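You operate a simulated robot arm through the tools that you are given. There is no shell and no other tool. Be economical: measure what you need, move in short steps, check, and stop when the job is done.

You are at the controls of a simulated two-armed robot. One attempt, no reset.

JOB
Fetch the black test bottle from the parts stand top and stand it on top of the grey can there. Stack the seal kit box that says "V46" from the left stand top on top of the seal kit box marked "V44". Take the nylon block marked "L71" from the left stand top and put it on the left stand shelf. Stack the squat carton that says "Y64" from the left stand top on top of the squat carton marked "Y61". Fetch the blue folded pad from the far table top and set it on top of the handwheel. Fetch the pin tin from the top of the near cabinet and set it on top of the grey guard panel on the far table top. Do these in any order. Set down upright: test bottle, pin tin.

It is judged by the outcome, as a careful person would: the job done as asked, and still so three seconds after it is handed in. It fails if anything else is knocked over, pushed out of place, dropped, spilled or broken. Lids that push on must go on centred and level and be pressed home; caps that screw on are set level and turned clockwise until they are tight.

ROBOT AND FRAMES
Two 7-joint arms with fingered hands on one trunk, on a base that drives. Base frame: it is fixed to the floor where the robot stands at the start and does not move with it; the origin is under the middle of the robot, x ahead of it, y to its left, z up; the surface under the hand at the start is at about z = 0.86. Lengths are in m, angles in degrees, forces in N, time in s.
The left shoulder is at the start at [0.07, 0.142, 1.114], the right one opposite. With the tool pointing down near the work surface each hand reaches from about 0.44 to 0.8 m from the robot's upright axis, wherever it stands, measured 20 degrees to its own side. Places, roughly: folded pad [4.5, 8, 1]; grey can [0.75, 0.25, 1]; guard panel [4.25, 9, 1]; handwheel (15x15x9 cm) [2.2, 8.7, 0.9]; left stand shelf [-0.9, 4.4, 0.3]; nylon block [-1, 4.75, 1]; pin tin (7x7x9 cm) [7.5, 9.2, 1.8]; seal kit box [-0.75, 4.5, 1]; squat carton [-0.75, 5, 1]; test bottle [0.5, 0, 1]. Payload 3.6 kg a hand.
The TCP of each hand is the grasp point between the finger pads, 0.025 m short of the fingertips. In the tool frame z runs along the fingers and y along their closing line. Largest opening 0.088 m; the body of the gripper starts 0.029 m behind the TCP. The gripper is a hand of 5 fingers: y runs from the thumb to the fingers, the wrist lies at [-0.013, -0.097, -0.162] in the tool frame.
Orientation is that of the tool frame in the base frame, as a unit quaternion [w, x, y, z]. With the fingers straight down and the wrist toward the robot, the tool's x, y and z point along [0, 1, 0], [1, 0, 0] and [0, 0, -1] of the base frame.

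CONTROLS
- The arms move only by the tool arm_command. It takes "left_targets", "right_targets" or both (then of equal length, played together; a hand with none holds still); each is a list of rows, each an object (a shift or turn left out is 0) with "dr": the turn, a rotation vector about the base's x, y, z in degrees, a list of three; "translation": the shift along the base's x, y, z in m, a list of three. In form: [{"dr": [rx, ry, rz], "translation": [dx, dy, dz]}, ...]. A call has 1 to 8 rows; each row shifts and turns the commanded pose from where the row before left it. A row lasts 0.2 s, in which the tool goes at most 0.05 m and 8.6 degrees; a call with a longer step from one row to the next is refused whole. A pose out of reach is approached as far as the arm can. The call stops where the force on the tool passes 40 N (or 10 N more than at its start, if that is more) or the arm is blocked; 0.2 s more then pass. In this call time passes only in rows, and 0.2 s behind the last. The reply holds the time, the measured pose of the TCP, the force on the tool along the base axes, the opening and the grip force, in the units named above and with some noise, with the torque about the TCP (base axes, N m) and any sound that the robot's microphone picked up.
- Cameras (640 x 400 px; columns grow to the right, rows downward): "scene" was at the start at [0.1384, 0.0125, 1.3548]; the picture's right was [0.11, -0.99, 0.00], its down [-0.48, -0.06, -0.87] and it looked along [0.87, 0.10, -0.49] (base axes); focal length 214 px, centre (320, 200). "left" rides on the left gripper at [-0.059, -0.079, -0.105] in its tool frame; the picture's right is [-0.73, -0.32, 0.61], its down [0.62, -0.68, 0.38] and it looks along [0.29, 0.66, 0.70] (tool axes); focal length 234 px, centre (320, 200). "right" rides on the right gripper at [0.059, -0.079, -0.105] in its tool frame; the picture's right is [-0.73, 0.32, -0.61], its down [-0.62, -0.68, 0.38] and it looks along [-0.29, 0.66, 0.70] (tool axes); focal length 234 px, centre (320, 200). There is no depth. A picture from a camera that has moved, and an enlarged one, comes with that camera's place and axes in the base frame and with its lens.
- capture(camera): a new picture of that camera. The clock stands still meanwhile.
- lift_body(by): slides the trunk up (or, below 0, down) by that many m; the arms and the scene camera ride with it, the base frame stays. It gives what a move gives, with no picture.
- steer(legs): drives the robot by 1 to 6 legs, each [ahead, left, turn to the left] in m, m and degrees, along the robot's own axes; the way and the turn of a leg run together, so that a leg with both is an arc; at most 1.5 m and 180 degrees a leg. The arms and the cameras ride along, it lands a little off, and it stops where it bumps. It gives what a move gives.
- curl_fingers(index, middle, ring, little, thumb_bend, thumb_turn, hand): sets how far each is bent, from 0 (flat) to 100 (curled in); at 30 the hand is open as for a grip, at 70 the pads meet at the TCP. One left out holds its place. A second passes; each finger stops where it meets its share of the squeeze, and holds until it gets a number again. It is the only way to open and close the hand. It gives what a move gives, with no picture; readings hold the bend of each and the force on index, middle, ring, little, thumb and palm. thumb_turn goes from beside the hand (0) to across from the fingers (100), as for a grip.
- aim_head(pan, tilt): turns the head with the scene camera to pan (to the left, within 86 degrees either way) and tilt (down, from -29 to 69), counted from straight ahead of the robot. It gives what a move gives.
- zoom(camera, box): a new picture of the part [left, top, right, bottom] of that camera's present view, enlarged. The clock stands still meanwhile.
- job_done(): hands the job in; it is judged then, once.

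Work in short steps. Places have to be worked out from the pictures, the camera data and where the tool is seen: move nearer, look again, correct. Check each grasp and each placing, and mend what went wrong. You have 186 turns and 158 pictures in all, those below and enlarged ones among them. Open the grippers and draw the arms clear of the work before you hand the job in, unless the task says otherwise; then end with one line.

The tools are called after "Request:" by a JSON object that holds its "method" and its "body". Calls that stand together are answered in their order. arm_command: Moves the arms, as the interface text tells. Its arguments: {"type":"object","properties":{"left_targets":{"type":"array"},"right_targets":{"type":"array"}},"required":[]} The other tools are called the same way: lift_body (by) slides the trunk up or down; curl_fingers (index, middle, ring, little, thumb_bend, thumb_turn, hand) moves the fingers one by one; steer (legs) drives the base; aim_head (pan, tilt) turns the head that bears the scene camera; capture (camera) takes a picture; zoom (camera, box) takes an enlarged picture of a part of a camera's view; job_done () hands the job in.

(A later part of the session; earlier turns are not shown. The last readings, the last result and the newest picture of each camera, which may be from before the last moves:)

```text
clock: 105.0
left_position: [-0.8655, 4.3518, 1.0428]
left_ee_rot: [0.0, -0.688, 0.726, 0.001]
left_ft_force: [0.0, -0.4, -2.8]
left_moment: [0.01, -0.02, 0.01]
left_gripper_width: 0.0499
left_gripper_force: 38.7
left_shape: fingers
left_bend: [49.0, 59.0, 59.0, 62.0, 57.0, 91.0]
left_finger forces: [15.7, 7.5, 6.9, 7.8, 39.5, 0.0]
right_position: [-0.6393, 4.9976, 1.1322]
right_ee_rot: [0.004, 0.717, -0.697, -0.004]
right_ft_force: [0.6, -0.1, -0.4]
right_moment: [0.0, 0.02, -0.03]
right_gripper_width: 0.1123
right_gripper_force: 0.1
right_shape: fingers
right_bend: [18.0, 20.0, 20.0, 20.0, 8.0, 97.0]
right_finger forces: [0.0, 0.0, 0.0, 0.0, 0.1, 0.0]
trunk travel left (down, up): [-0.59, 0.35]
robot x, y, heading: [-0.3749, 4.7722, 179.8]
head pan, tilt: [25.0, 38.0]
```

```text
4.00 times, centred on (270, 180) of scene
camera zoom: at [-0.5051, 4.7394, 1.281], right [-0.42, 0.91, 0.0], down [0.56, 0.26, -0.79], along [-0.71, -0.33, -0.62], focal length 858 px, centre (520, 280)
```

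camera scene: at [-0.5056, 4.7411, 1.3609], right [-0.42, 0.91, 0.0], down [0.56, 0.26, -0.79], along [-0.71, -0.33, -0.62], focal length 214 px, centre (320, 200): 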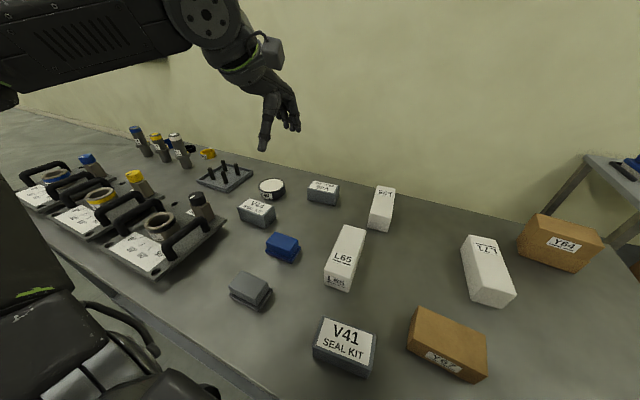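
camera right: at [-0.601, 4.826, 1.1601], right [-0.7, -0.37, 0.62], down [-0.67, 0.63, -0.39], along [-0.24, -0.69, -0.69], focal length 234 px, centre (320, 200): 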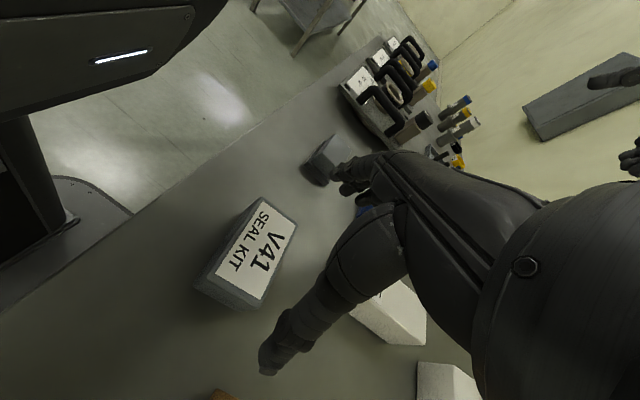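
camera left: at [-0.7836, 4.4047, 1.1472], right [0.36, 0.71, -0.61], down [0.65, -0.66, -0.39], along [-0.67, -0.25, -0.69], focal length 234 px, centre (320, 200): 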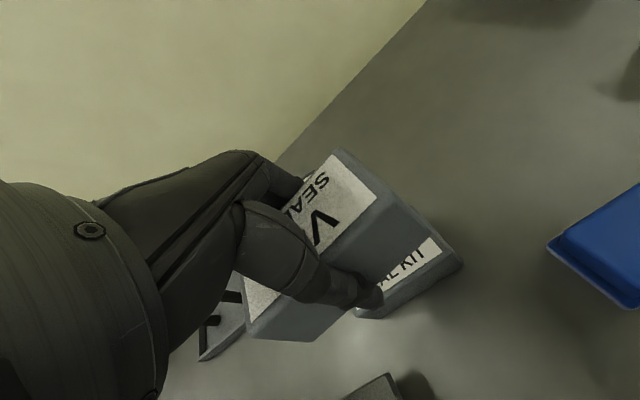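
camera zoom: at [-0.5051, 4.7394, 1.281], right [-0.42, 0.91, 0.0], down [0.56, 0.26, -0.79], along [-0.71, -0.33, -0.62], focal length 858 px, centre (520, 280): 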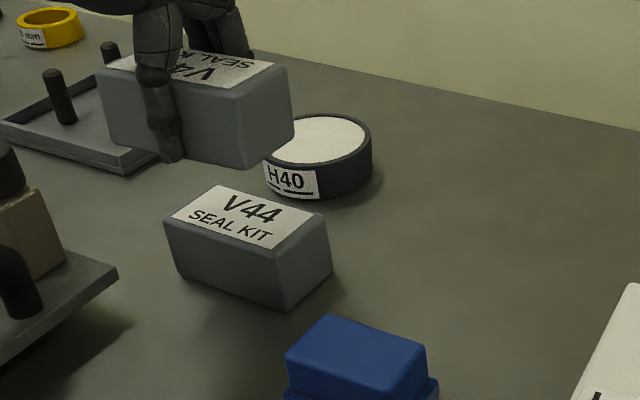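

The held box is about 8 mm short in y with ~4° residual yaw. I correct and lower partway.

Request:
{"method": "arm_command", "body": {"left_targets": [{"dr": [0, 0, -4], "translation": [0, 0.007, -0.015]}, {"translation": [0, 0, -0.02]}, {"translation": [0, 0, -0.012]}]}}

Request:
{"method": "capture", "body": {"camera": "left"}}

Request:
{"method": "zoom", "body": {"camera": "scene", "box": [190, 140, 310, 215]}}

```text
clock: 105.8
left_position: [-0.866, 4.3606, 0.9957]
left_ee_rot: [0.0, -0.663, 0.749, 0.001]
left_ft_force: [0.2, 0.5, -3.5]
left_moment: [0.0, 0.0, -0.01]
left_gripper_width: 0.05
left_gripper_force: 38.8
left_shape: fingers
left_bend: [49.0, 59.0, 59.0, 62.0, 57.0, 91.0]
left_finger forces: [15.8, 7.3, 6.9, 7.8, 39.4, 0.1]
right_position: [-0.6408, 4.9991, 1.1326]
right_ee_rot: [0.005, 0.717, -0.697, -0.003]
right_ft_force: [-0.3, -0.5, 0.2]
right_moment: [-0.04, 0.01, 0.02]
right_gripper_width: 0.1118
right_gripper_force: 0.0
right_shape: fingers
right_bend: [18.0, 20.0, 20.0, 20.0, 8.0, 97.0]
right_finger forces: [0.0, 0.0, 0.1, 0.0, 0.0, 0.1]
trunk travel left (down, up): [-0.59, 0.35]
robot x, y, heading: [-0.3708, 4.7707, 179.8]
head pan, tilt: [25.0, 38.0]
```

```text
84 pictures are left
camera left: at [-0.7811, 4.4076, 1.1011], right [0.41, 0.68, -0.61], down [0.6, -0.7, -0.38], along [-0.69, -0.21, -0.7], focal length 234 px, centre (320, 200)
```

left: 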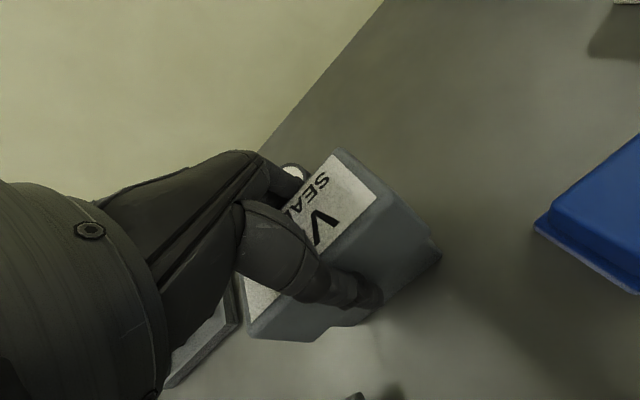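

```text
5.33 times, centred on (250, 178) of scene
camera zoom: at [-0.506, 4.7411, 1.2809], right [-0.42, 0.91, 0.0], down [0.56, 0.26, -0.79], along [-0.71, -0.33, -0.62], focal length 1144 px, centre (693, 320)
```

zoom: 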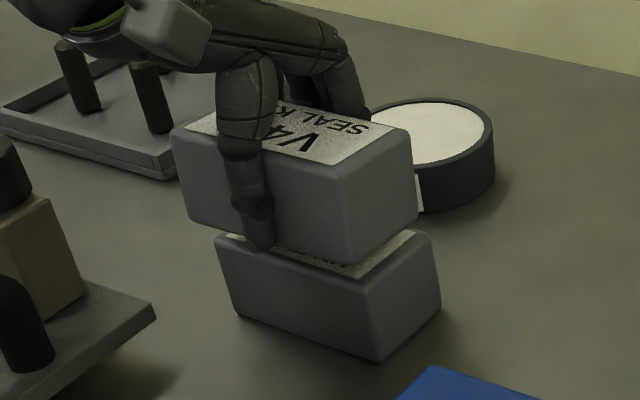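

Yaw now matches. I shift (−7, +3) mm and lower to contact.

Request:
{"method": "arm_command", "body": {"left_targets": [{"translation": [-0.007, 0.002, 0]}, {"translation": [0, 0, -0.008]}, {"translation": [0, 0, -0.004]}]}}

Request:
{"method": "arm_command", "body": {"left_targets": [{"translation": [0, 0, -0.003]}]}}

Request:
{"method": "zoom", "body": {"camera": "scene", "box": [190, 140, 310, 215]}}

```text
clock: 106.6
left_position: [-0.8721, 4.3618, 0.9833]
left_ee_rot: [-0.002, -0.663, 0.749, 0.001]
left_ft_force: [-0.4, -0.3, -2.8]
left_moment: [-0.01, 0.0, -0.01]
left_gripper_width: 0.0499
left_gripper_force: 38.7
left_shape: fingers
left_bend: [49.0, 59.0, 59.0, 62.0, 57.0, 91.0]
left_finger forces: [15.8, 7.3, 6.9, 7.8, 39.5, 0.0]
right_position: [-0.6401, 4.9996, 1.1313]
right_ee_rot: [0.004, 0.718, -0.696, -0.003]
right_ft_force: [0.8, -0.7, -0.1]
right_moment: [0.0, 0.0, 0.03]
right_gripper_width: 0.1124
right_gripper_force: 0.0
right_shape: fingers
right_bend: [18.0, 20.0, 20.0, 20.0, 8.0, 97.0]
right_finger forces: [0.0, 0.1, 0.0, 0.0, 0.0, 0.1]
trunk travel left (down, up): [-0.59, 0.35]
robot x, y, heading: [-0.3757, 4.7753, 180.1]
head pan, tilt: [25.0, 38.0]
```

```text
clock: 107.0
left_position: [-0.8712, 4.3622, 0.9824]
left_ee_rot: [-0.001, -0.662, 0.749, 0.001]
left_ft_force: [-2.1, -1.2, 5.7]
left_moment: [0.03, 0.2, 0.01]
left_gripper_width: 0.05
left_gripper_force: 40.2
left_shape: fingers
left_bend: [49.0, 59.0, 59.0, 62.0, 57.0, 91.0]
left_finger forces: [17.1, 8.0, 7.2, 7.9, 40.8, 0.1]
right_position: [-0.6399, 4.9997, 1.1332]
right_ee_rot: [0.004, 0.717, -0.697, -0.002]
right_ft_force: [-0.2, 0.2, 0.8]
right_moment: [0.03, -0.01, 0.04]
right_gripper_width: 0.112
right_gripper_force: 0.1
right_shape: fingers
right_bend: [18.0, 20.0, 20.0, 20.0, 8.0, 97.0]
right_finger forces: [0.0, 0.0, 0.1, 0.0, 0.0, 0.0]
trunk travel left (down, up): [-0.59, 0.35]
robot x, y, heading: [-0.3766, 4.7779, 180.0]
head pan, tilt: [25.0, 38.0]
```

```text
5.33 times, centred on (250, 178) of scene
camera zoom: at [-0.5049, 4.7416, 1.2812], right [-0.42, 0.91, 0.0], down [0.56, 0.26, -0.79], along [-0.71, -0.33, -0.62], focal length 1144 px, centre (693, 320)
```

zoom: 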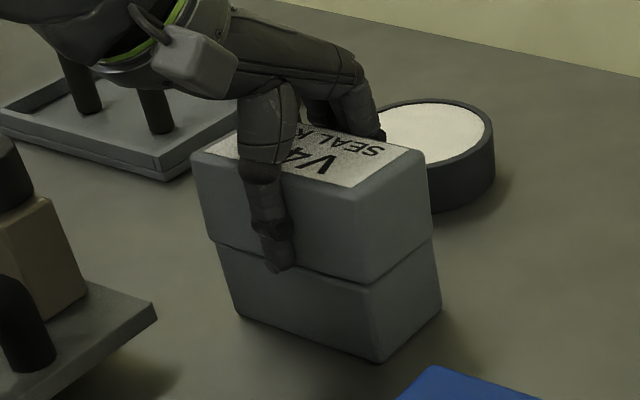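

It sits flush. I release and lift off.

Request:
{"method": "curl_fingers", "body": {"hand": "left", "index": 20, "middle": 22, "ring": 22, "little": 22, "thumb_bend": 12}}

Request:
{"method": "arm_command", "body": {"left_targets": [{"translation": [0, 0, 0.02]}, {"translation": [0, 0, 0.03]}, {"translation": [0, 0, 0.045]}, {"dr": [0, 0, 7], "translation": [0.03, 0.02, 0.03]}, {"translation": [0.04, 0.02, 0]}]}}

Request:
{"method": "zoom", "body": {"camera": "scene", "box": [190, 140, 350, 240]}}

```text
clock: 108.0
left_position: [-0.8715, 4.3631, 0.9816]
left_ee_rot: [0.0, -0.662, 0.749, 0.001]
left_ft_force: [-0.4, 0.3, 0.2]
left_moment: [-0.03, 0.03, -0.01]
left_gripper_width: 0.1087
left_gripper_force: 0.0
left_shape: fingers
left_bend: [20.0, 22.0, 22.0, 22.0, 12.0, 97.0]
left_finger forces: [0.0, 0.0, 0.0, 0.0, 0.0, 0.0]
right_position: [-0.6392, 4.9987, 1.1318]
right_ee_rot: [0.005, 0.717, -0.697, -0.003]
right_ft_force: [-0.5, 0.3, 0.1]
right_moment: [0.0, -0.05, -0.01]
right_gripper_width: 0.1121
right_gripper_force: 0.2
right_shape: fingers
right_bend: [18.0, 20.0, 20.0, 20.0, 8.0, 97.0]
right_finger forces: [0.1, 0.0, 0.1, 0.0, 0.0, 0.0]
trunk travel left (down, up): [-0.59, 0.35]
robot x, y, heading: [-0.378, 4.7779, 179.9]
head pan, tilt: [25.0, 38.0]
```

```text
clock: 109.2
left_position: [-0.8, 4.4027, 1.1059]
left_ee_rot: [0.001, 0.708, -0.706, -0.002]
left_ft_force: [0.1, -1.4, -1.2]
left_moment: [-0.02, 0.04, -0.01]
left_gripper_width: 0.1084
left_gripper_force: 0.0
left_shape: fingers
left_bend: [20.0, 22.0, 22.0, 22.0, 12.0, 97.0]
left_finger forces: [0.0, 0.1, 0.0, 0.0, 0.1, 0.0]
right_position: [-0.6391, 4.9976, 1.1323]
right_ee_rot: [0.005, 0.717, -0.697, -0.003]
right_ft_force: [0.2, 0.0, 1.2]
right_moment: [0.04, -0.02, 0.02]
right_gripper_width: 0.1123
right_gripper_force: 0.2
right_shape: fingers
right_bend: [18.0, 20.0, 20.0, 20.0, 8.0, 97.0]
right_finger forces: [0.1, 0.0, 0.0, 0.1, 0.0, 0.0]
trunk travel left (down, up): [-0.59, 0.35]
robot x, y, heading: [-0.3716, 4.7788, 180.2]
head pan, tilt: [25.0, 38.0]
```

```text
4.00 times, centred on (270, 190) of scene
camera zoom: at [-0.5045, 4.7404, 1.281], right [-0.42, 0.91, 0.0], down [0.56, 0.26, -0.79], along [-0.71, -0.33, -0.62], focal length 858 px, centre (520, 240)
```

zoom: 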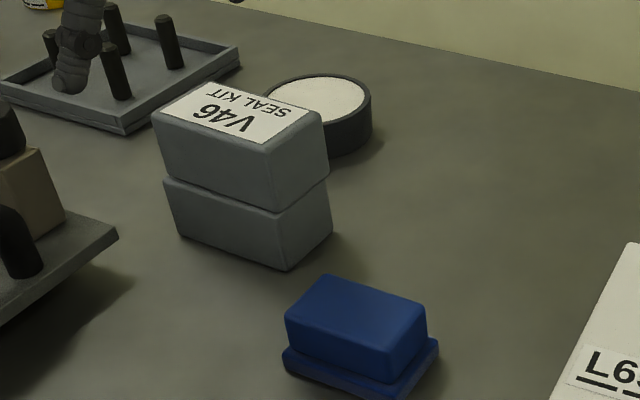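

V46 on V44 is done. I back off and drive around to the stand's +y end, facing −y, to take L71.

Request:
{"method": "steer", "body": {"legs": [[-0.5, 0, 0], [0, -1.2, 0], [0, 0, 90], [0, -0.8, 0]]}}

Request:
{"method": "lift_body", "body": {"by": 0.08}}

Request:
{"method": "aim_head", "body": {"pan": 0, "tilt": 38}}

Request:
{"method": "capture", "body": {"camera": "scene"}}

```text
clock: 125.6
left_position: [-0.3071, 5.5408, 1.1056]
left_ee_rot: [0.001, 1.0, 0.016, 0.0]
left_ft_force: [0.0, 0.5, 0.1]
left_moment: [0.01, 0.01, -0.02]
left_gripper_width: 0.1088
left_gripper_force: 0.0
left_shape: fingers
left_bend: [20.0, 22.0, 22.0, 22.0, 12.0, 97.0]
left_finger forces: [0.0, 0.0, 0.0, 0.1, 0.0, 0.0]
right_position: [-0.9073, 5.6821, 1.132]
right_ee_rot: [0.005, 1.0, 0.029, 0.001]
right_ft_force: [0.6, 0.3, 1.7]
right_moment: [-0.01, 0.04, 0.03]
right_gripper_width: 0.1123
right_gripper_force: 0.1
right_shape: fingers
right_bend: [18.0, 20.0, 20.0, 20.0, 8.0, 97.0]
right_finger forces: [0.0, 0.0, 0.0, 0.1, 0.0, 0.0]
trunk travel left (down, up): [-0.59, 0.35]
robot x, y, heading: [-0.6899, 5.9548, -88.2]
head pan, tilt: [25.0, 38.0]
```

```text
clock: 126.8
left_position: [-0.3057, 5.5388, 1.1846]
left_ee_rot: [0.002, 1.0, 0.017, 0.001]
left_ft_force: [-0.9, -0.1, -0.7]
left_moment: [-0.01, -0.02, -0.01]
left_gripper_width: 0.1086
left_gripper_force: 0.0
left_shape: fingers
left_bend: [20.0, 22.0, 22.0, 22.0, 12.0, 97.0]
left_finger forces: [0.1, 0.0, 0.0, 0.0, 0.1, 0.0]
right_position: [-0.9068, 5.6812, 1.2126]
right_ee_rot: [0.005, 1.0, 0.029, 0.002]
right_ft_force: [1.1, -0.3, 0.3]
right_moment: [-0.01, 0.01, -0.01]
right_gripper_width: 0.1121
right_gripper_force: 0.0
right_shape: fingers
right_bend: [18.0, 20.0, 20.0, 20.0, 8.0, 97.0]
right_finger forces: [0.1, 0.1, 0.1, 0.0, 0.1, 0.1]
trunk travel left (down, up): [-0.67, 0.27]
robot x, y, heading: [-0.6932, 5.9539, -88.3]
head pan, tilt: [25.0, 38.0]
```

```text
clock: 127.7
left_position: [-0.3055, 5.5398, 1.1852]
left_ee_rot: [0.001, 1.0, 0.016, -0.001]
left_ft_force: [0.5, 0.8, 1.6]
left_moment: [-0.03, 0.01, 0.0]
left_gripper_width: 0.1088
left_gripper_force: 0.0
left_shape: fingers
left_bend: [20.0, 22.0, 22.0, 22.0, 12.0, 97.0]
left_finger forces: [0.1, 0.0, 0.0, 0.0, 0.0, 0.0]
right_position: [-0.9077, 5.6819, 1.2118]
right_ee_rot: [0.005, 1.0, 0.029, 0.001]
right_ft_force: [0.5, 0.5, -0.5]
right_moment: [0.0, -0.01, -0.04]
right_gripper_width: 0.112
right_gripper_force: 0.0
right_shape: fingers
right_bend: [18.0, 20.0, 20.0, 20.0, 8.0, 97.0]
right_finger forces: [0.0, 0.1, 0.1, 0.1, 0.1, 0.0]
trunk travel left (down, up): [-0.67, 0.27]
robot x, y, heading: [-0.6925, 5.9549, -88.5]
head pan, tilt: [0.0, 38.0]
```

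```text
80 pictures are left
camera scene: at [-0.6896, 5.8196, 1.3609], right [-1.0, -0.03, 0.0], down [-0.02, 0.62, -0.79], along [0.02, -0.79, -0.62], focal length 214 px, centre (320, 200)
```

scene: 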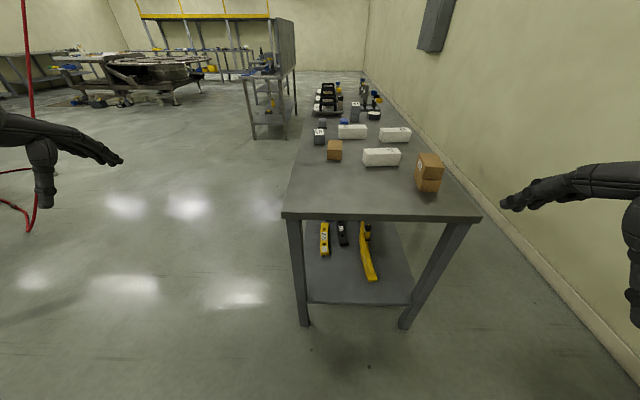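

Clear view: the end of the shelf (y 5.03–5.29, x −0.62…−0.9) is free, a good place for L71. I drive up to the end.

Request:
{"method": "steer", "body": {"legs": [[0.39, 0, -1.5]]}}

Request:
{"method": "aim_head", "body": {"pan": -15, "tilt": 42}}

Request:
{"method": "capture", "body": {"camera": "scene"}}

Request:
{"method": "capture", "body": {"camera": "right"}}

```text
clock: 130.1
left_position: [-0.3135, 5.1352, 1.1845]
left_ee_rot: [0.002, 1.0, 0.0, 0.0]
left_ft_force: [-0.4, 0.2, -0.1]
left_moment: [-0.02, -0.01, 0.01]
left_gripper_width: 0.1086
left_gripper_force: 0.1
left_shape: fingers
left_bend: [20.0, 22.0, 22.0, 22.0, 12.0, 97.0]
left_finger forces: [0.0, 0.0, 0.0, 0.1, 0.0, 0.1]
right_position: [-0.9091, 5.2964, 1.2115]
right_ee_rot: [0.005, 1.0, 0.012, 0.001]
right_ft_force: [0.0, 0.3, 0.4]
right_moment: [0.01, -0.03, 0.0]
right_gripper_width: 0.1123
right_gripper_force: 0.0
right_shape: fingers
right_bend: [18.0, 20.0, 20.0, 20.0, 8.0, 97.0]
right_finger forces: [0.1, 0.0, 0.0, 0.1, 0.0, 0.0]
trunk travel left (down, up): [-0.67, 0.27]
robot x, y, heading: [-0.6822, 5.5583, -90.0]
head pan, tilt: [0.0, 38.0]
```

```text
clock: 130.9
left_position: [-0.3144, 5.1345, 1.1847]
left_ee_rot: [0.001, 1.0, 0.0, 0.0]
left_ft_force: [0.0, 0.0, -1.1]
left_moment: [0.03, 0.0, 0.0]
left_gripper_width: 0.1085
left_gripper_force: 0.1
left_shape: fingers
left_bend: [20.0, 22.0, 22.0, 22.0, 12.0, 97.0]
left_finger forces: [0.0, 0.1, 0.1, 0.0, 0.0, 0.1]
right_position: [-0.9101, 5.2966, 1.2119]
right_ee_rot: [0.005, 1.0, 0.013, 0.001]
right_ft_force: [0.5, 0.4, 0.7]
right_moment: [-0.01, -0.01, -0.01]
right_gripper_width: 0.1122
right_gripper_force: 0.0
right_shape: fingers
right_bend: [18.0, 20.0, 20.0, 20.0, 8.0, 97.0]
right_finger forces: [0.0, 0.1, 0.0, 0.1, 0.0, 0.0]
trunk travel left (down, up): [-0.67, 0.27]
robot x, y, heading: [-0.6871, 5.5613, -90.0]
head pan, tilt: [-15.0, 42.0]
```

```text
79 pictures are left
camera scene: at [-0.7099, 5.4321, 1.355], right [-0.97, 0.26, 0.0], down [0.17, 0.65, -0.74], along [-0.19, -0.72, -0.67], focal length 214 px, centre (320, 200)
```

scene: 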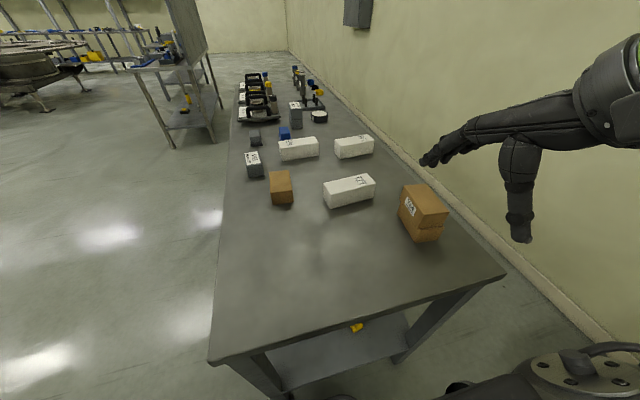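

```text
78 pictures are left
camera right: at [-0.8534, 5.378, 1.3166], right [-0.72, -0.34, 0.61], down [-0.64, 0.66, -0.39], along [-0.27, -0.67, -0.69], focal length 234 px, centre (320, 200)
```

right: 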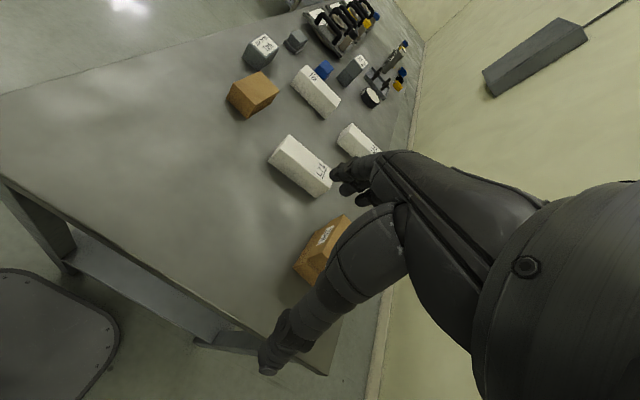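

I move the right hand over L71, staying high past the carton stack.

Request:
{"method": "arm_command", "body": {"right_targets": [{"dr": [0, 0, 3.5], "translation": [-0.004, -0.042, 0]}, {"translation": [-0.004, -0.042, 0]}, {"translation": [-0.004, -0.042, 0]}, {"translation": [-0.004, -0.042, -0.01]}, {"translation": [-0.004, -0.042, -0.02]}, {"translation": [-0.004, -0.042, -0.02]}, {"translation": [0, -0.042, -0.02]}, {"translation": [0, -0.036, -0.03]}]}}

Request:
{"method": "capture", "body": {"camera": "right"}}

Request:
{"method": "zoom", "body": {"camera": "scene", "box": [270, 110, 470, 250]}}

```text
clock: 132.7
left_position: [-0.3142, 5.1317, 1.184]
left_ee_rot: [0.0, 1.0, 0.0, 0.0]
left_ft_force: [0.3, 1.0, -0.1]
left_moment: [-0.02, 0.02, -0.01]
left_gripper_width: 0.1084
left_gripper_force: 0.0
left_shape: fingers
left_bend: [20.0, 22.0, 22.0, 22.0, 12.0, 97.0]
left_finger forces: [0.0, 0.1, 0.1, 0.0, 0.1, 0.1]
right_position: [-0.9334, 4.9643, 1.1093]
right_ee_rot: [0.005, 0.999, 0.044, 0.001]
right_ft_force: [-0.1, 0.1, 0.0]
right_moment: [-0.01, -0.01, 0.02]
right_gripper_width: 0.1124
right_gripper_force: 0.1
right_shape: fingers
right_bend: [18.0, 20.0, 20.0, 20.0, 8.0, 97.0]
right_finger forces: [0.1, 0.1, 0.1, 0.0, 0.0, 0.1]
trunk travel left (down, up): [-0.67, 0.27]
robot x, y, heading: [-0.6839, 5.5607, -90.0]
head pan, tilt: [-15.0, 42.0]
```

```text
77 pictures are left
camera right: at [-0.8819, 5.0497, 1.214], right [-0.7, -0.38, 0.61], down [-0.68, 0.62, -0.39], along [-0.23, -0.69, -0.69], focal length 234 px, centre (320, 200)
```

right: 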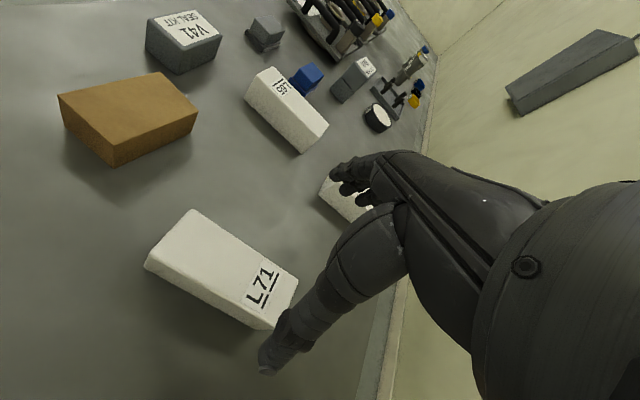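

```text
2.86 times, centred on (370, 180) of scene
camera zoom: at [-0.7099, 5.4301, 1.3548], right [-0.97, 0.26, 0.0], down [0.17, 0.65, -0.74], along [-0.19, -0.72, -0.67], focal length 613 px, centre (177, 257)
```

zoom: 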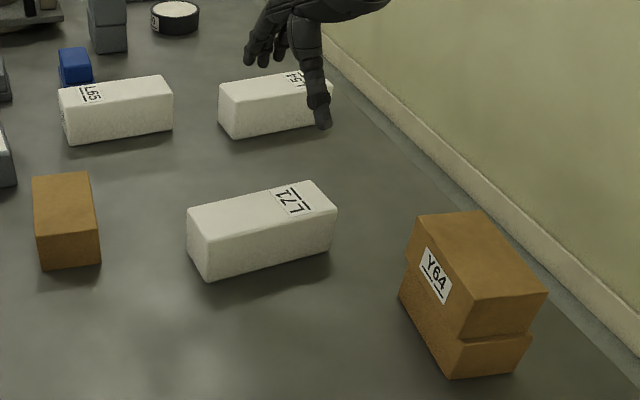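

Averaged estimates put L71 at about (−0.934, 4.951), yaw ~5°. I descend with the wide-open hand to z≈0.935.

Request:
{"method": "arm_command", "body": {"right_targets": [{"translation": [0, -0.012, -0.04]}, {"translation": [0, 0, -0.045]}, {"translation": [0, 0, -0.045]}, {"translation": [0, 0, -0.03]}, {"translation": [0, 0, -0.014]}]}}

Request:
{"method": "capture", "body": {"camera": "right"}}

Request:
{"method": "zoom", "body": {"camera": "scene", "box": [290, 130, 450, 230]}}

```text
clock: 133.9
left_position: [-0.3138, 5.1346, 1.1859]
left_ee_rot: [0.001, 1.0, 0.0, 0.0]
left_ft_force: [0.4, 0.5, 0.3]
left_moment: [0.0, -0.03, 0.02]
left_gripper_width: 0.1086
left_gripper_force: 0.1
left_shape: fingers
left_bend: [20.0, 22.0, 22.0, 22.0, 12.0, 97.0]
left_finger forces: [0.0, 0.0, 0.0, 0.0, 0.1, 0.1]
right_position: [-0.9343, 4.9554, 0.9365]
right_ee_rot: [0.005, 0.999, 0.044, 0.001]
right_ft_force: [-0.2, 0.7, 1.4]
right_moment: [0.02, 0.01, 0.02]
right_gripper_width: 0.1121
right_gripper_force: 0.0
right_shape: fingers
right_bend: [18.0, 20.0, 20.0, 20.0, 8.0, 97.0]
right_finger forces: [0.1, 0.0, 0.0, 0.1, 0.4, 0.0]
trunk travel left (down, up): [-0.67, 0.27]
robot x, y, heading: [-0.686, 5.5604, -90.0]
head pan, tilt: [-15.0, 42.0]
```

```text
75 pictures are left
camera right: at [-0.8826, 5.0409, 1.0428], right [-0.7, -0.38, 0.61], down [-0.68, 0.62, -0.39], along [-0.23, -0.69, -0.69], focal length 234 px, centre (320, 200)
```

right: 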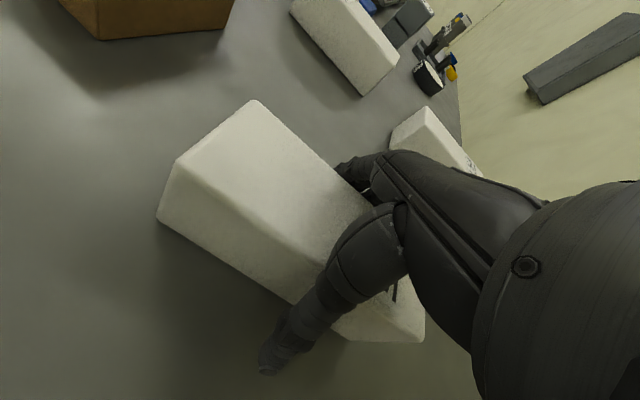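

```text
4.00 times, centred on (370, 180) of scene
camera zoom: at [-0.71, 5.4325, 1.3551], right [-0.97, 0.26, 0.0], down [0.17, 0.65, -0.74], along [-0.19, -0.72, -0.67], focal length 858 px, centre (120, 280)
```

zoom: 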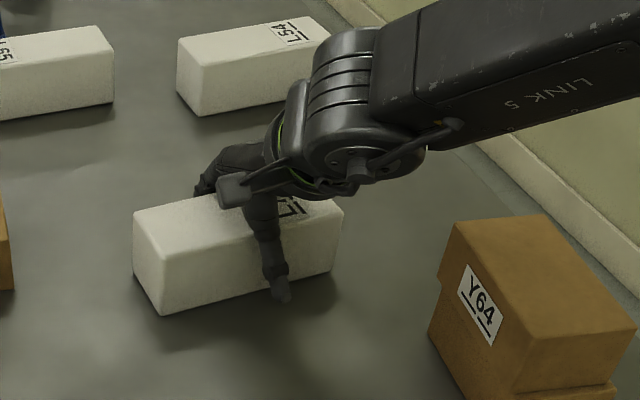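

Positioned well across the block. I close the hand and lift.

Request:
{"method": "curl_fingers", "body": {"hand": "right", "index": 70, "middle": 70, "ring": 70, "little": 70, "thumb_bend": 70}}

Request:
{"method": "arm_command", "body": {"right_targets": [{"translation": [0, 0, 0.02]}, {"translation": [0, 0, 0.03]}, {"translation": [0, 0, 0.045]}, {"translation": [0, 0, 0.045]}]}}

Request:
{"method": "capture", "body": {"camera": "right"}}

Request:
{"method": "zoom", "body": {"camera": "scene", "box": [270, 80, 470, 230]}}

```text
clock: 134.9
left_position: [-0.313, 5.1362, 1.1856]
left_ee_rot: [0.001, 1.0, 0.0, -0.001]
left_ft_force: [-0.5, -1.2, -0.6]
left_moment: [0.02, 0.03, 0.0]
left_gripper_width: 0.1086
left_gripper_force: 0.0
left_shape: fingers
left_bend: [20.0, 22.0, 22.0, 22.0, 12.0, 97.0]
left_finger forces: [0.0, 0.1, 0.0, 0.1, 0.0, 0.0]
right_position: [-0.9337, 4.955, 0.9383]
right_ee_rot: [0.006, 0.999, 0.044, 0.001]
right_ft_force: [1.3, -2.5, 9.8]
right_moment: [-0.44, 0.04, 0.21]
right_gripper_width: 0.0552
right_gripper_force: 52.6
right_shape: fingers
right_bend: [47.0, 56.0, 56.0, 60.0, 61.0, 92.0]
right_finger forces: [20.9, 8.2, 8.7, 12.7, 54.7, 0.0]
trunk travel left (down, up): [-0.67, 0.27]
robot x, y, heading: [-0.6836, 5.5599, -90.2]
head pan, tilt: [-15.0, 42.0]
```

```text
clock: 135.9
left_position: [-0.3147, 5.1348, 1.1858]
left_ee_rot: [0.002, 1.0, 0.0, -0.001]
left_ft_force: [0.0, 0.3, 0.4]
left_moment: [-0.05, -0.04, 0.0]
left_gripper_width: 0.1087
left_gripper_force: 0.1
left_shape: fingers
left_bend: [20.0, 22.0, 22.0, 22.0, 12.0, 97.0]
left_finger forces: [0.1, 0.0, 0.0, 0.0, 0.0, 0.0]
right_position: [-0.9346, 4.957, 1.0776]
right_ee_rot: [0.004, 0.999, 0.044, 0.001]
right_ft_force: [-0.6, 0.3, -4.8]
right_moment: [-0.01, 0.04, 0.03]
right_gripper_width: 0.0547
right_gripper_force: 44.2
right_shape: fingers
right_bend: [47.0, 57.0, 58.0, 61.0, 61.0, 91.0]
right_finger forces: [17.1, 7.0, 7.4, 10.4, 47.4, 0.0]
trunk travel left (down, up): [-0.67, 0.27]
robot x, y, heading: [-0.6886, 5.5567, -90.3]
head pan, tilt: [-15.0, 42.0]
```

```text
73 pictures are left
camera right: at [-0.883, 5.0419, 1.1825], right [-0.7, -0.38, 0.61], down [-0.68, 0.62, -0.39], along [-0.23, -0.69, -0.69], focal length 234 px, centre (320, 200)
```

right: 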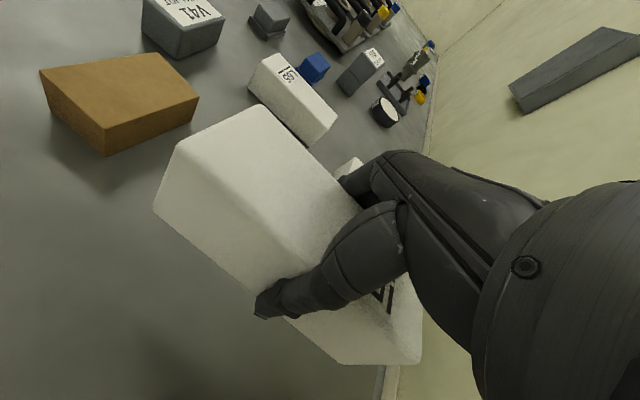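

```text
2.67 times, centred on (370, 155) of scene
camera zoom: at [-0.71, 5.4325, 1.355], right [-0.97, 0.26, 0.0], down [0.17, 0.65, -0.74], along [-0.19, -0.72, -0.67], focal length 572 px, centre (187, 320)
```

zoom: 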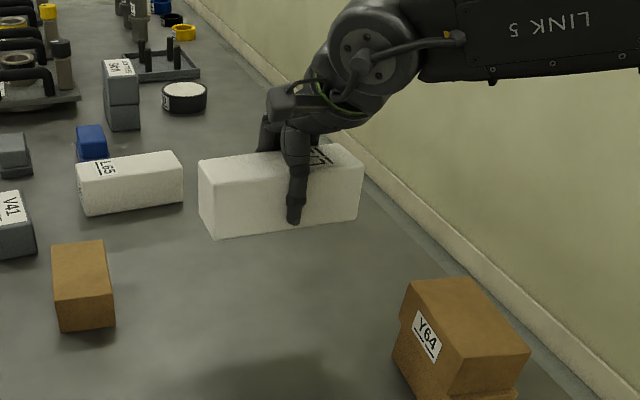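

L71 is held (bottom at TCP−0.05). I back off, shift left, and lower the trunk to shelf level, then look.

Request:
{"method": "steer", "body": {"legs": [[-0.5, 0, 0], [0, 0.14, 0]]}}

Request:
{"method": "lift_body", "body": {"by": -0.6}}

Request:
{"method": "aim_head", "body": {"pan": -15, "tilt": 25}}

Request:
{"method": "capture", "body": {"camera": "scene"}}

Request:
{"method": "capture", "body": {"camera": "right"}}

```text
clock: 139.8
left_position: [-0.1747, 5.6316, 1.1873]
left_ee_rot: [0.0, 1.0, 0.0, 0.001]
left_ft_force: [-1.2, -0.2, 0.2]
left_moment: [0.01, -0.01, 0.0]
left_gripper_width: 0.1087
left_gripper_force: 0.1
left_shape: fingers
left_bend: [20.0, 22.0, 22.0, 22.0, 12.0, 97.0]
left_finger forces: [0.0, 0.0, 0.1, 0.0, 0.0, 0.0]
right_position: [-0.7956, 5.4553, 1.0762]
right_ee_rot: [0.005, 0.999, 0.044, 0.001]
right_ft_force: [0.2, 0.0, -5.8]
right_moment: [-0.04, 0.05, 0.04]
right_gripper_width: 0.0547
right_gripper_force: 45.0
right_shape: fingers
right_bend: [47.0, 57.0, 58.0, 61.0, 61.0, 91.0]
right_finger forces: [17.0, 7.1, 7.4, 10.5, 47.1, 0.0]
trunk travel left (down, up): [-0.67, 0.27]
robot x, y, heading: [-0.5439, 6.0622, -90.3]
head pan, tilt: [-15.0, 42.0]
```

```text
refused: -0.6 is not a number from -0.4 to 0.4
```

```text
clock: 140.6
left_position: [-0.1717, 5.6325, 1.1857]
left_ee_rot: [0.0, 1.0, -0.002, 0.001]
left_ft_force: [-0.7, 1.0, -1.1]
left_moment: [0.02, 0.02, -0.01]
left_gripper_width: 0.1084
left_gripper_force: 0.1
left_shape: fingers
left_bend: [20.0, 22.0, 22.0, 22.0, 12.0, 97.0]
left_finger forces: [0.1, 0.1, 0.0, 0.1, 0.0, 0.1]
right_position: [-0.7933, 5.4537, 1.0775]
right_ee_rot: [0.003, 0.999, 0.044, 0.001]
right_ft_force: [0.1, 0.0, -5.1]
right_moment: [-0.04, 0.05, 0.01]
right_gripper_width: 0.0548
right_gripper_force: 44.3
right_shape: fingers
right_bend: [47.0, 57.0, 58.0, 61.0, 61.0, 91.0]
right_finger forces: [17.0, 7.0, 7.3, 10.5, 47.1, 0.1]
trunk travel left (down, up): [-0.67, 0.27]
robot x, y, heading: [-0.5476, 6.0584, -90.2]
head pan, tilt: [-15.0, 25.0]
```

```text
71 pictures are left
camera scene: at [-0.5702, 5.9218, 1.3811], right [-0.97, 0.26, 0.0], down [0.11, 0.41, -0.91], along [-0.24, -0.87, -0.42], focal length 214 px, centre (320, 200)
```

scene: 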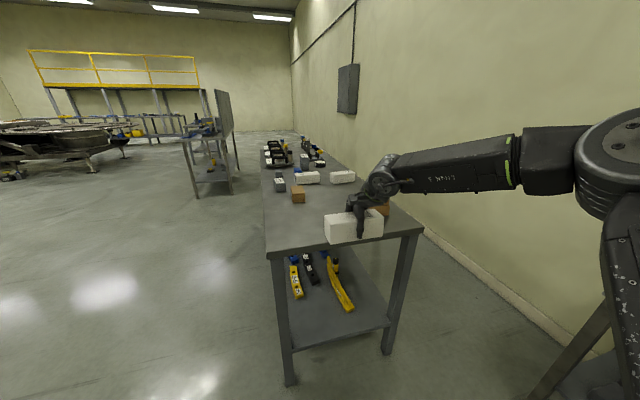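

```text
70 pictures are left
camera right: at [-0.7417, 5.5396, 1.1817], right [-0.7, -0.38, 0.61], down [-0.68, 0.62, -0.39], along [-0.23, -0.69, -0.69], focal length 234 px, centre (320, 200)
```

right: 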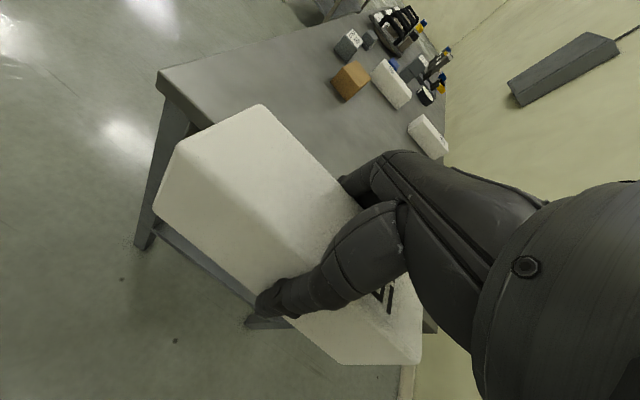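

The lift is limited to 0.4 per call, so I lower in two steps.

Request:
{"method": "lift_body", "body": {"by": -0.3}}

Request:
{"method": "lift_body", "body": {"by": -0.3}}

Request:
{"method": "capture", "body": {"camera": "scene"}}

Request:
{"method": "capture", "body": {"camera": "right"}}

```text
clock: 143.6
left_position: [-0.1727, 5.6327, 0.8849]
left_ee_rot: [0.001, 1.0, -0.001, 0.0]
left_ft_force: [0.2, 0.1, 0.5]
left_moment: [-0.01, -0.02, 0.01]
left_gripper_width: 0.1084
left_gripper_force: 0.0
left_shape: fingers
left_bend: [20.0, 22.0, 22.0, 22.0, 12.0, 97.0]
left_finger forces: [0.1, 0.0, 0.0, 0.1, 0.0, 0.1]
right_position: [-0.7941, 5.4552, 0.7772]
right_ee_rot: [0.005, 0.999, 0.044, 0.001]
right_ft_force: [0.2, -0.1, -4.3]
right_moment: [-0.04, 0.03, -0.03]
right_gripper_width: 0.055
right_gripper_force: 44.6
right_shape: fingers
right_bend: [47.0, 57.0, 58.0, 61.0, 61.0, 91.0]
right_finger forces: [17.0, 6.9, 7.3, 10.4, 46.8, 0.0]
trunk travel left (down, up): [-0.37, 0.57]
robot x, y, heading: [-0.5459, 6.0574, -90.2]
head pan, tilt: [-15.0, 25.0]
```

```text
clock: 146.6
left_position: [-0.1726, 5.6314, 0.5847]
left_ee_rot: [0.0, 1.0, -0.001, 0.0]
left_ft_force: [0.4, 0.1, 0.4]
left_moment: [0.0, -0.01, 0.05]
left_gripper_width: 0.1086
left_gripper_force: 0.0
left_shape: fingers
left_bend: [20.0, 22.0, 22.0, 22.0, 12.0, 97.0]
left_finger forces: [0.0, 0.0, 0.0, 0.0, 0.0, 0.0]
right_position: [-0.794, 5.4552, 0.4774]
right_ee_rot: [0.005, 0.999, 0.045, 0.002]
right_ft_force: [-0.3, 0.4, -3.8]
right_moment: [-0.03, 0.08, 0.0]
right_gripper_width: 0.0549
right_gripper_force: 44.4
right_shape: fingers
right_bend: [47.0, 57.0, 58.0, 61.0, 61.0, 91.0]
right_finger forces: [17.0, 7.0, 7.4, 10.4, 46.7, 0.0]
trunk travel left (down, up): [-0.07, 0.87]
robot x, y, heading: [-0.5474, 6.0619, -90.7]
head pan, tilt: [-15.0, 25.0]
```

```text
69 pictures are left
camera scene: at [-0.5706, 5.9223, 0.7812], right [-0.97, 0.26, 0.0], down [0.11, 0.41, -0.91], along [-0.24, -0.87, -0.42], focal length 214 px, centre (320, 200)
```

scene: 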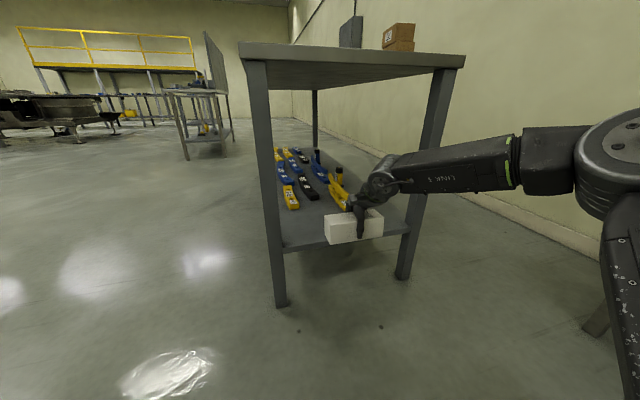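

```text
68 pictures are left
camera right: at [-0.742, 5.5401, 0.5817], right [-0.7, -0.38, 0.61], down [-0.68, 0.62, -0.39], along [-0.23, -0.69, -0.69], focal length 234 px, centre (320, 200)
```

right: 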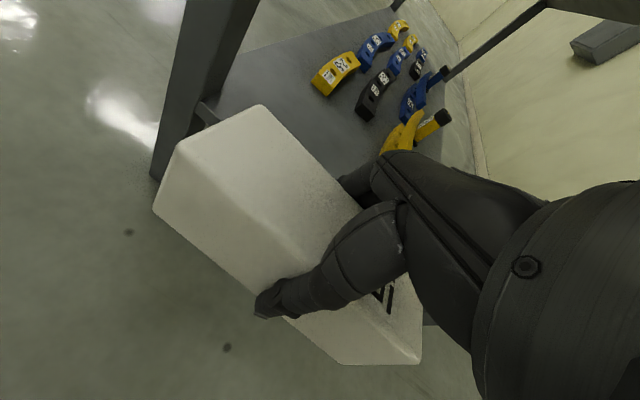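

Clear gap between the legs. I drive in 0.25 so the block is over the free end of the shelf.

Request:
{"method": "steer", "body": {"legs": [[0.25, 0.03, 0.5]]}}

Request:
{"method": "capture", "body": {"camera": "scene"}}

Request:
{"method": "capture", "body": {"camera": "right"}}

```text
clock: 148.4
left_position: [-0.1405, 5.3861, 0.5842]
left_ee_rot: [0.001, 1.0, 0.003, 0.0]
left_ft_force: [-0.5, 0.9, 0.4]
left_moment: [-0.01, 0.01, -0.01]
left_gripper_width: 0.1085
left_gripper_force: 0.0
left_shape: fingers
left_bend: [20.0, 22.0, 22.0, 22.0, 12.0, 97.0]
left_finger forces: [0.0, 0.0, 0.1, 0.1, 0.1, 0.1]
right_position: [-0.7586, 5.2037, 0.4777]
right_ee_rot: [0.005, 0.999, 0.048, 0.001]
right_ft_force: [-0.6, 0.7, -4.6]
right_moment: [-0.04, 0.0, 0.0]
right_gripper_width: 0.055
right_gripper_force: 43.5
right_shape: fingers
right_bend: [47.0, 58.0, 58.0, 61.0, 61.0, 91.0]
right_finger forces: [17.0, 7.1, 7.3, 10.4, 46.6, 0.1]
trunk travel left (down, up): [-0.07, 0.87]
robot x, y, heading: [-0.5131, 5.8067, -89.9]
head pan, tilt: [-15.0, 25.0]
```

```text
67 pictures are left
camera scene: at [-0.5397, 5.6726, 0.7811], right [-0.97, 0.25, 0.0], down [0.11, 0.41, -0.91], along [-0.23, -0.88, -0.42], focal length 214 px, centre (320, 200)
```

scene: 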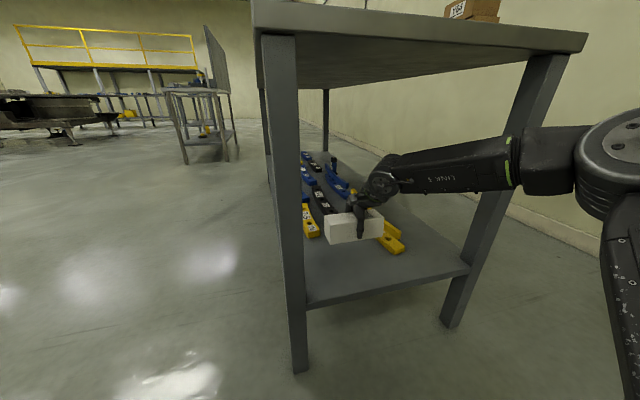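

```text
66 pictures are left
camera right: at [-0.7084, 5.2892, 0.5817], right [-0.69, -0.38, 0.61], down [-0.68, 0.62, -0.39], along [-0.22, -0.69, -0.69], focal length 234 px, centre (320, 200)
```

right: 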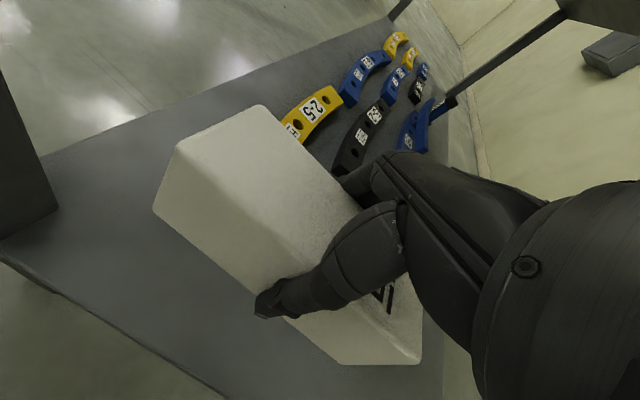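

The block is clear of the parts. I lower it toward the shelf (expected contact near TCP 0.33–0.35).

Request:
{"method": "arm_command", "body": {"right_targets": [{"translation": [0, 0, -0.04]}, {"translation": [0, 0, -0.04]}, {"translation": [0, 0, -0.02]}]}}

Request:
{"method": "capture", "body": {"camera": "scene"}}

```text
clock: 149.2
left_position: [-0.1408, 5.3859, 0.5841]
left_ee_rot: [0.0, 1.0, 0.003, 0.0]
left_ft_force: [-0.1, 0.0, -0.1]
left_moment: [-0.03, -0.03, 0.02]
left_gripper_width: 0.1085
left_gripper_force: 0.1
left_shape: fingers
left_bend: [20.0, 22.0, 22.0, 22.0, 12.0, 97.0]
left_finger forces: [0.1, 0.1, 0.0, 0.0, 0.1, 0.1]
right_position: [-0.7591, 5.204, 0.3779]
right_ee_rot: [0.004, 0.999, 0.046, 0.002]
right_ft_force: [-0.5, -0.1, -3.9]
right_moment: [-0.05, 0.04, -0.01]
right_gripper_width: 0.0548
right_gripper_force: 43.0
right_shape: fingers
right_bend: [47.0, 58.0, 58.0, 61.0, 61.0, 91.0]
right_finger forces: [16.7, 6.9, 7.3, 10.2, 45.7, 0.1]
trunk travel left (down, up): [-0.07, 0.87]
robot x, y, heading: [-0.5166, 5.8122, -89.8]
head pan, tilt: [-15.0, 25.0]
```

```text
65 pictures are left
camera scene: at [-0.5397, 5.6726, 0.7812], right [-0.97, 0.25, 0.0], down [0.11, 0.41, -0.91], along [-0.23, -0.88, -0.42], focal length 214 px, centre (320, 200)
```

scene: 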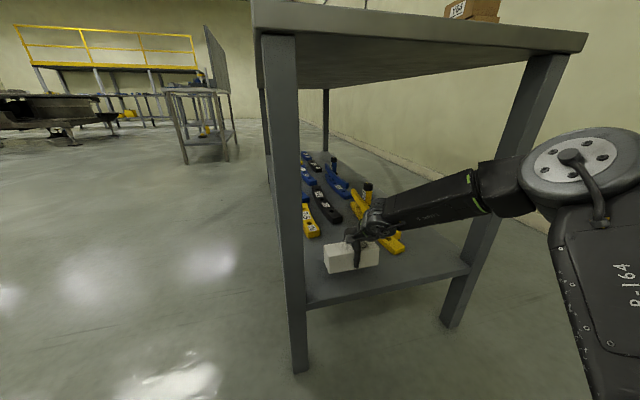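

I lower further in small steps while checking for contact.

Request:
{"method": "arm_command", "body": {"right_targets": [{"translation": [0, 0, -0.01]}, {"translation": [0, 0, -0.005]}, {"translation": [0, 0, -0.004]}]}}

Request:
{"method": "arm_command", "body": {"right_targets": [{"translation": [0, 0, -0.004]}, {"translation": [0, 0, -0.003]}]}}

```text
clock: 150.0
left_position: [-0.1398, 5.3856, 0.5852]
left_ee_rot: [0.0, 1.0, 0.003, 0.0]
left_ft_force: [-0.8, -0.4, -0.6]
left_moment: [0.02, 0.0, -0.01]
left_gripper_width: 0.1086
left_gripper_force: 0.2
left_shape: fingers
left_bend: [20.0, 22.0, 22.0, 22.0, 12.0, 97.0]
left_finger forces: [0.1, 0.1, 0.0, 0.0, 0.1, 0.1]
right_position: [-0.7586, 5.2044, 0.3586]
right_ee_rot: [0.005, 0.999, 0.047, 0.002]
right_ft_force: [0.7, 0.0, -4.8]
right_moment: [-0.05, 0.06, -0.02]
right_gripper_width: 0.0549
right_gripper_force: 43.2
right_shape: fingers
right_bend: [47.0, 58.0, 58.0, 61.0, 61.0, 91.0]
right_finger forces: [16.7, 6.9, 7.2, 10.1, 45.6, 0.0]
trunk travel left (down, up): [-0.07, 0.87]
robot x, y, heading: [-0.5103, 5.8092, -90.0]
head pan, tilt: [-15.0, 25.0]
```

```text
clock: 150.6
left_position: [-0.1393, 5.3866, 0.5857]
left_ee_rot: [0.0, 1.0, 0.003, 0.0]
left_ft_force: [0.4, 0.9, 0.3]
left_moment: [0.0, -0.03, 0.0]
left_gripper_width: 0.1086
left_gripper_force: 0.1
left_shape: fingers
left_bend: [20.0, 22.0, 22.0, 22.0, 12.0, 97.0]
left_finger forces: [0.1, 0.0, 0.1, 0.0, 0.0, 0.0]
right_position: [-0.7593, 5.2029, 0.3509]
right_ee_rot: [0.003, 0.999, 0.046, 0.002]
right_ft_force: [0.0, 0.3, -5.5]
right_moment: [-0.05, 0.04, -0.03]
right_gripper_width: 0.0547
right_gripper_force: 42.9
right_shape: fingers
right_bend: [47.0, 58.0, 58.0, 61.0, 61.0, 91.0]
right_finger forces: [16.7, 7.0, 7.1, 10.1, 45.6, 0.1]
trunk travel left (down, up): [-0.07, 0.87]
robot x, y, heading: [-0.5148, 5.8091, -89.9]
head pan, tilt: [-15.0, 25.0]
```

No contact yet at 0.351, so I continue.

Request:
{"method": "arm_command", "body": {"right_targets": [{"translation": [0, 0, -0.005]}, {"translation": [0, 0, -0.004]}]}}

Request:
{"method": "arm_command", "body": {"right_targets": [{"translation": [0, 0, -0.004]}, {"translation": [0, 0, -0.004]}]}}

Request:
{"method": "zoom", "body": {"camera": "scene", "box": [280, 190, 440, 310]}}

```text
clock: 151.2
left_position: [-0.1392, 5.3864, 0.5837]
left_ee_rot: [0.001, 1.0, 0.003, 0.0]
left_ft_force: [1.0, 0.2, 0.8]
left_moment: [-0.01, -0.02, 0.01]
left_gripper_width: 0.109
left_gripper_force: 0.1
left_shape: fingers
left_bend: [20.0, 22.0, 22.0, 22.0, 12.0, 97.0]
left_finger forces: [0.0, 0.1, 0.0, 0.0, 0.0, 0.0]
right_position: [-0.7598, 5.2051, 0.3417]
right_ee_rot: [0.004, 0.999, 0.047, 0.002]
right_ft_force: [-0.5, 0.2, -3.4]
right_moment: [-0.07, -0.05, 0.01]
right_gripper_width: 0.0547
right_gripper_force: 44.0
right_shape: fingers
right_bend: [47.0, 58.0, 58.0, 61.0, 61.0, 91.0]
right_finger forces: [17.3, 7.0, 7.2, 9.9, 46.2, 0.1]
trunk travel left (down, up): [-0.07, 0.87]
robot x, y, heading: [-0.5126, 5.8105, -90.0]
head pan, tilt: [-15.0, 25.0]
```

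```text
clock: 151.8
left_position: [-0.1393, 5.3877, 0.5865]
left_ee_rot: [0.004, 1.0, 0.003, -0.001]
left_ft_force: [-0.1, -0.2, 0.1]
left_moment: [0.01, 0.02, -0.04]
left_gripper_width: 0.1087
left_gripper_force: 0.1
left_shape: fingers
left_bend: [20.0, 22.0, 22.0, 22.0, 12.0, 97.0]
left_finger forces: [0.0, 0.0, 0.1, 0.0, 0.0, 0.0]
right_position: [-0.7581, 5.204, 0.3411]
right_ee_rot: [0.01, 0.999, 0.046, 0.0]
right_ft_force: [-4.2, 7.8, 29.9]
right_moment: [-0.45, -0.12, 0.07]
right_gripper_width: 0.0552
right_gripper_force: 54.4
right_shape: fingers
right_bend: [47.0, 58.0, 58.0, 61.0, 62.0, 91.0]
right_finger forces: [19.6, 8.2, 8.1, 10.0, 62.6, 0.0]
trunk travel left (down, up): [-0.07, 0.87]
robot x, y, heading: [-0.5133, 5.8118, -89.7]
head pan, tilt: [-15.0, 25.0]
```

```text
3.33 times, centred on (360, 250) of scene
camera zoom: at [-0.5386, 5.6763, 0.7826], right [-0.97, 0.26, 0.0], down [0.11, 0.4, -0.91], along [-0.23, -0.88, -0.42], focal length 715 px, centre (187, 33)
```

zoom: 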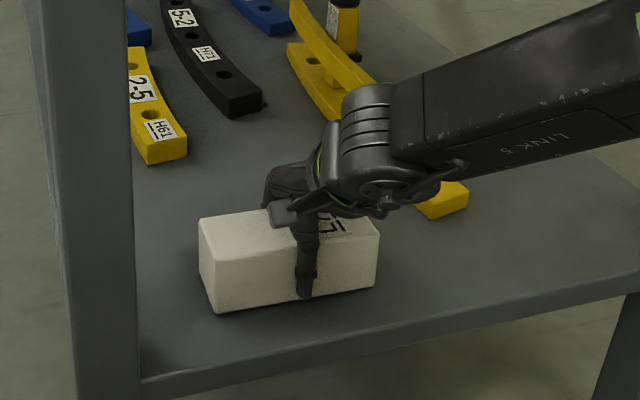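

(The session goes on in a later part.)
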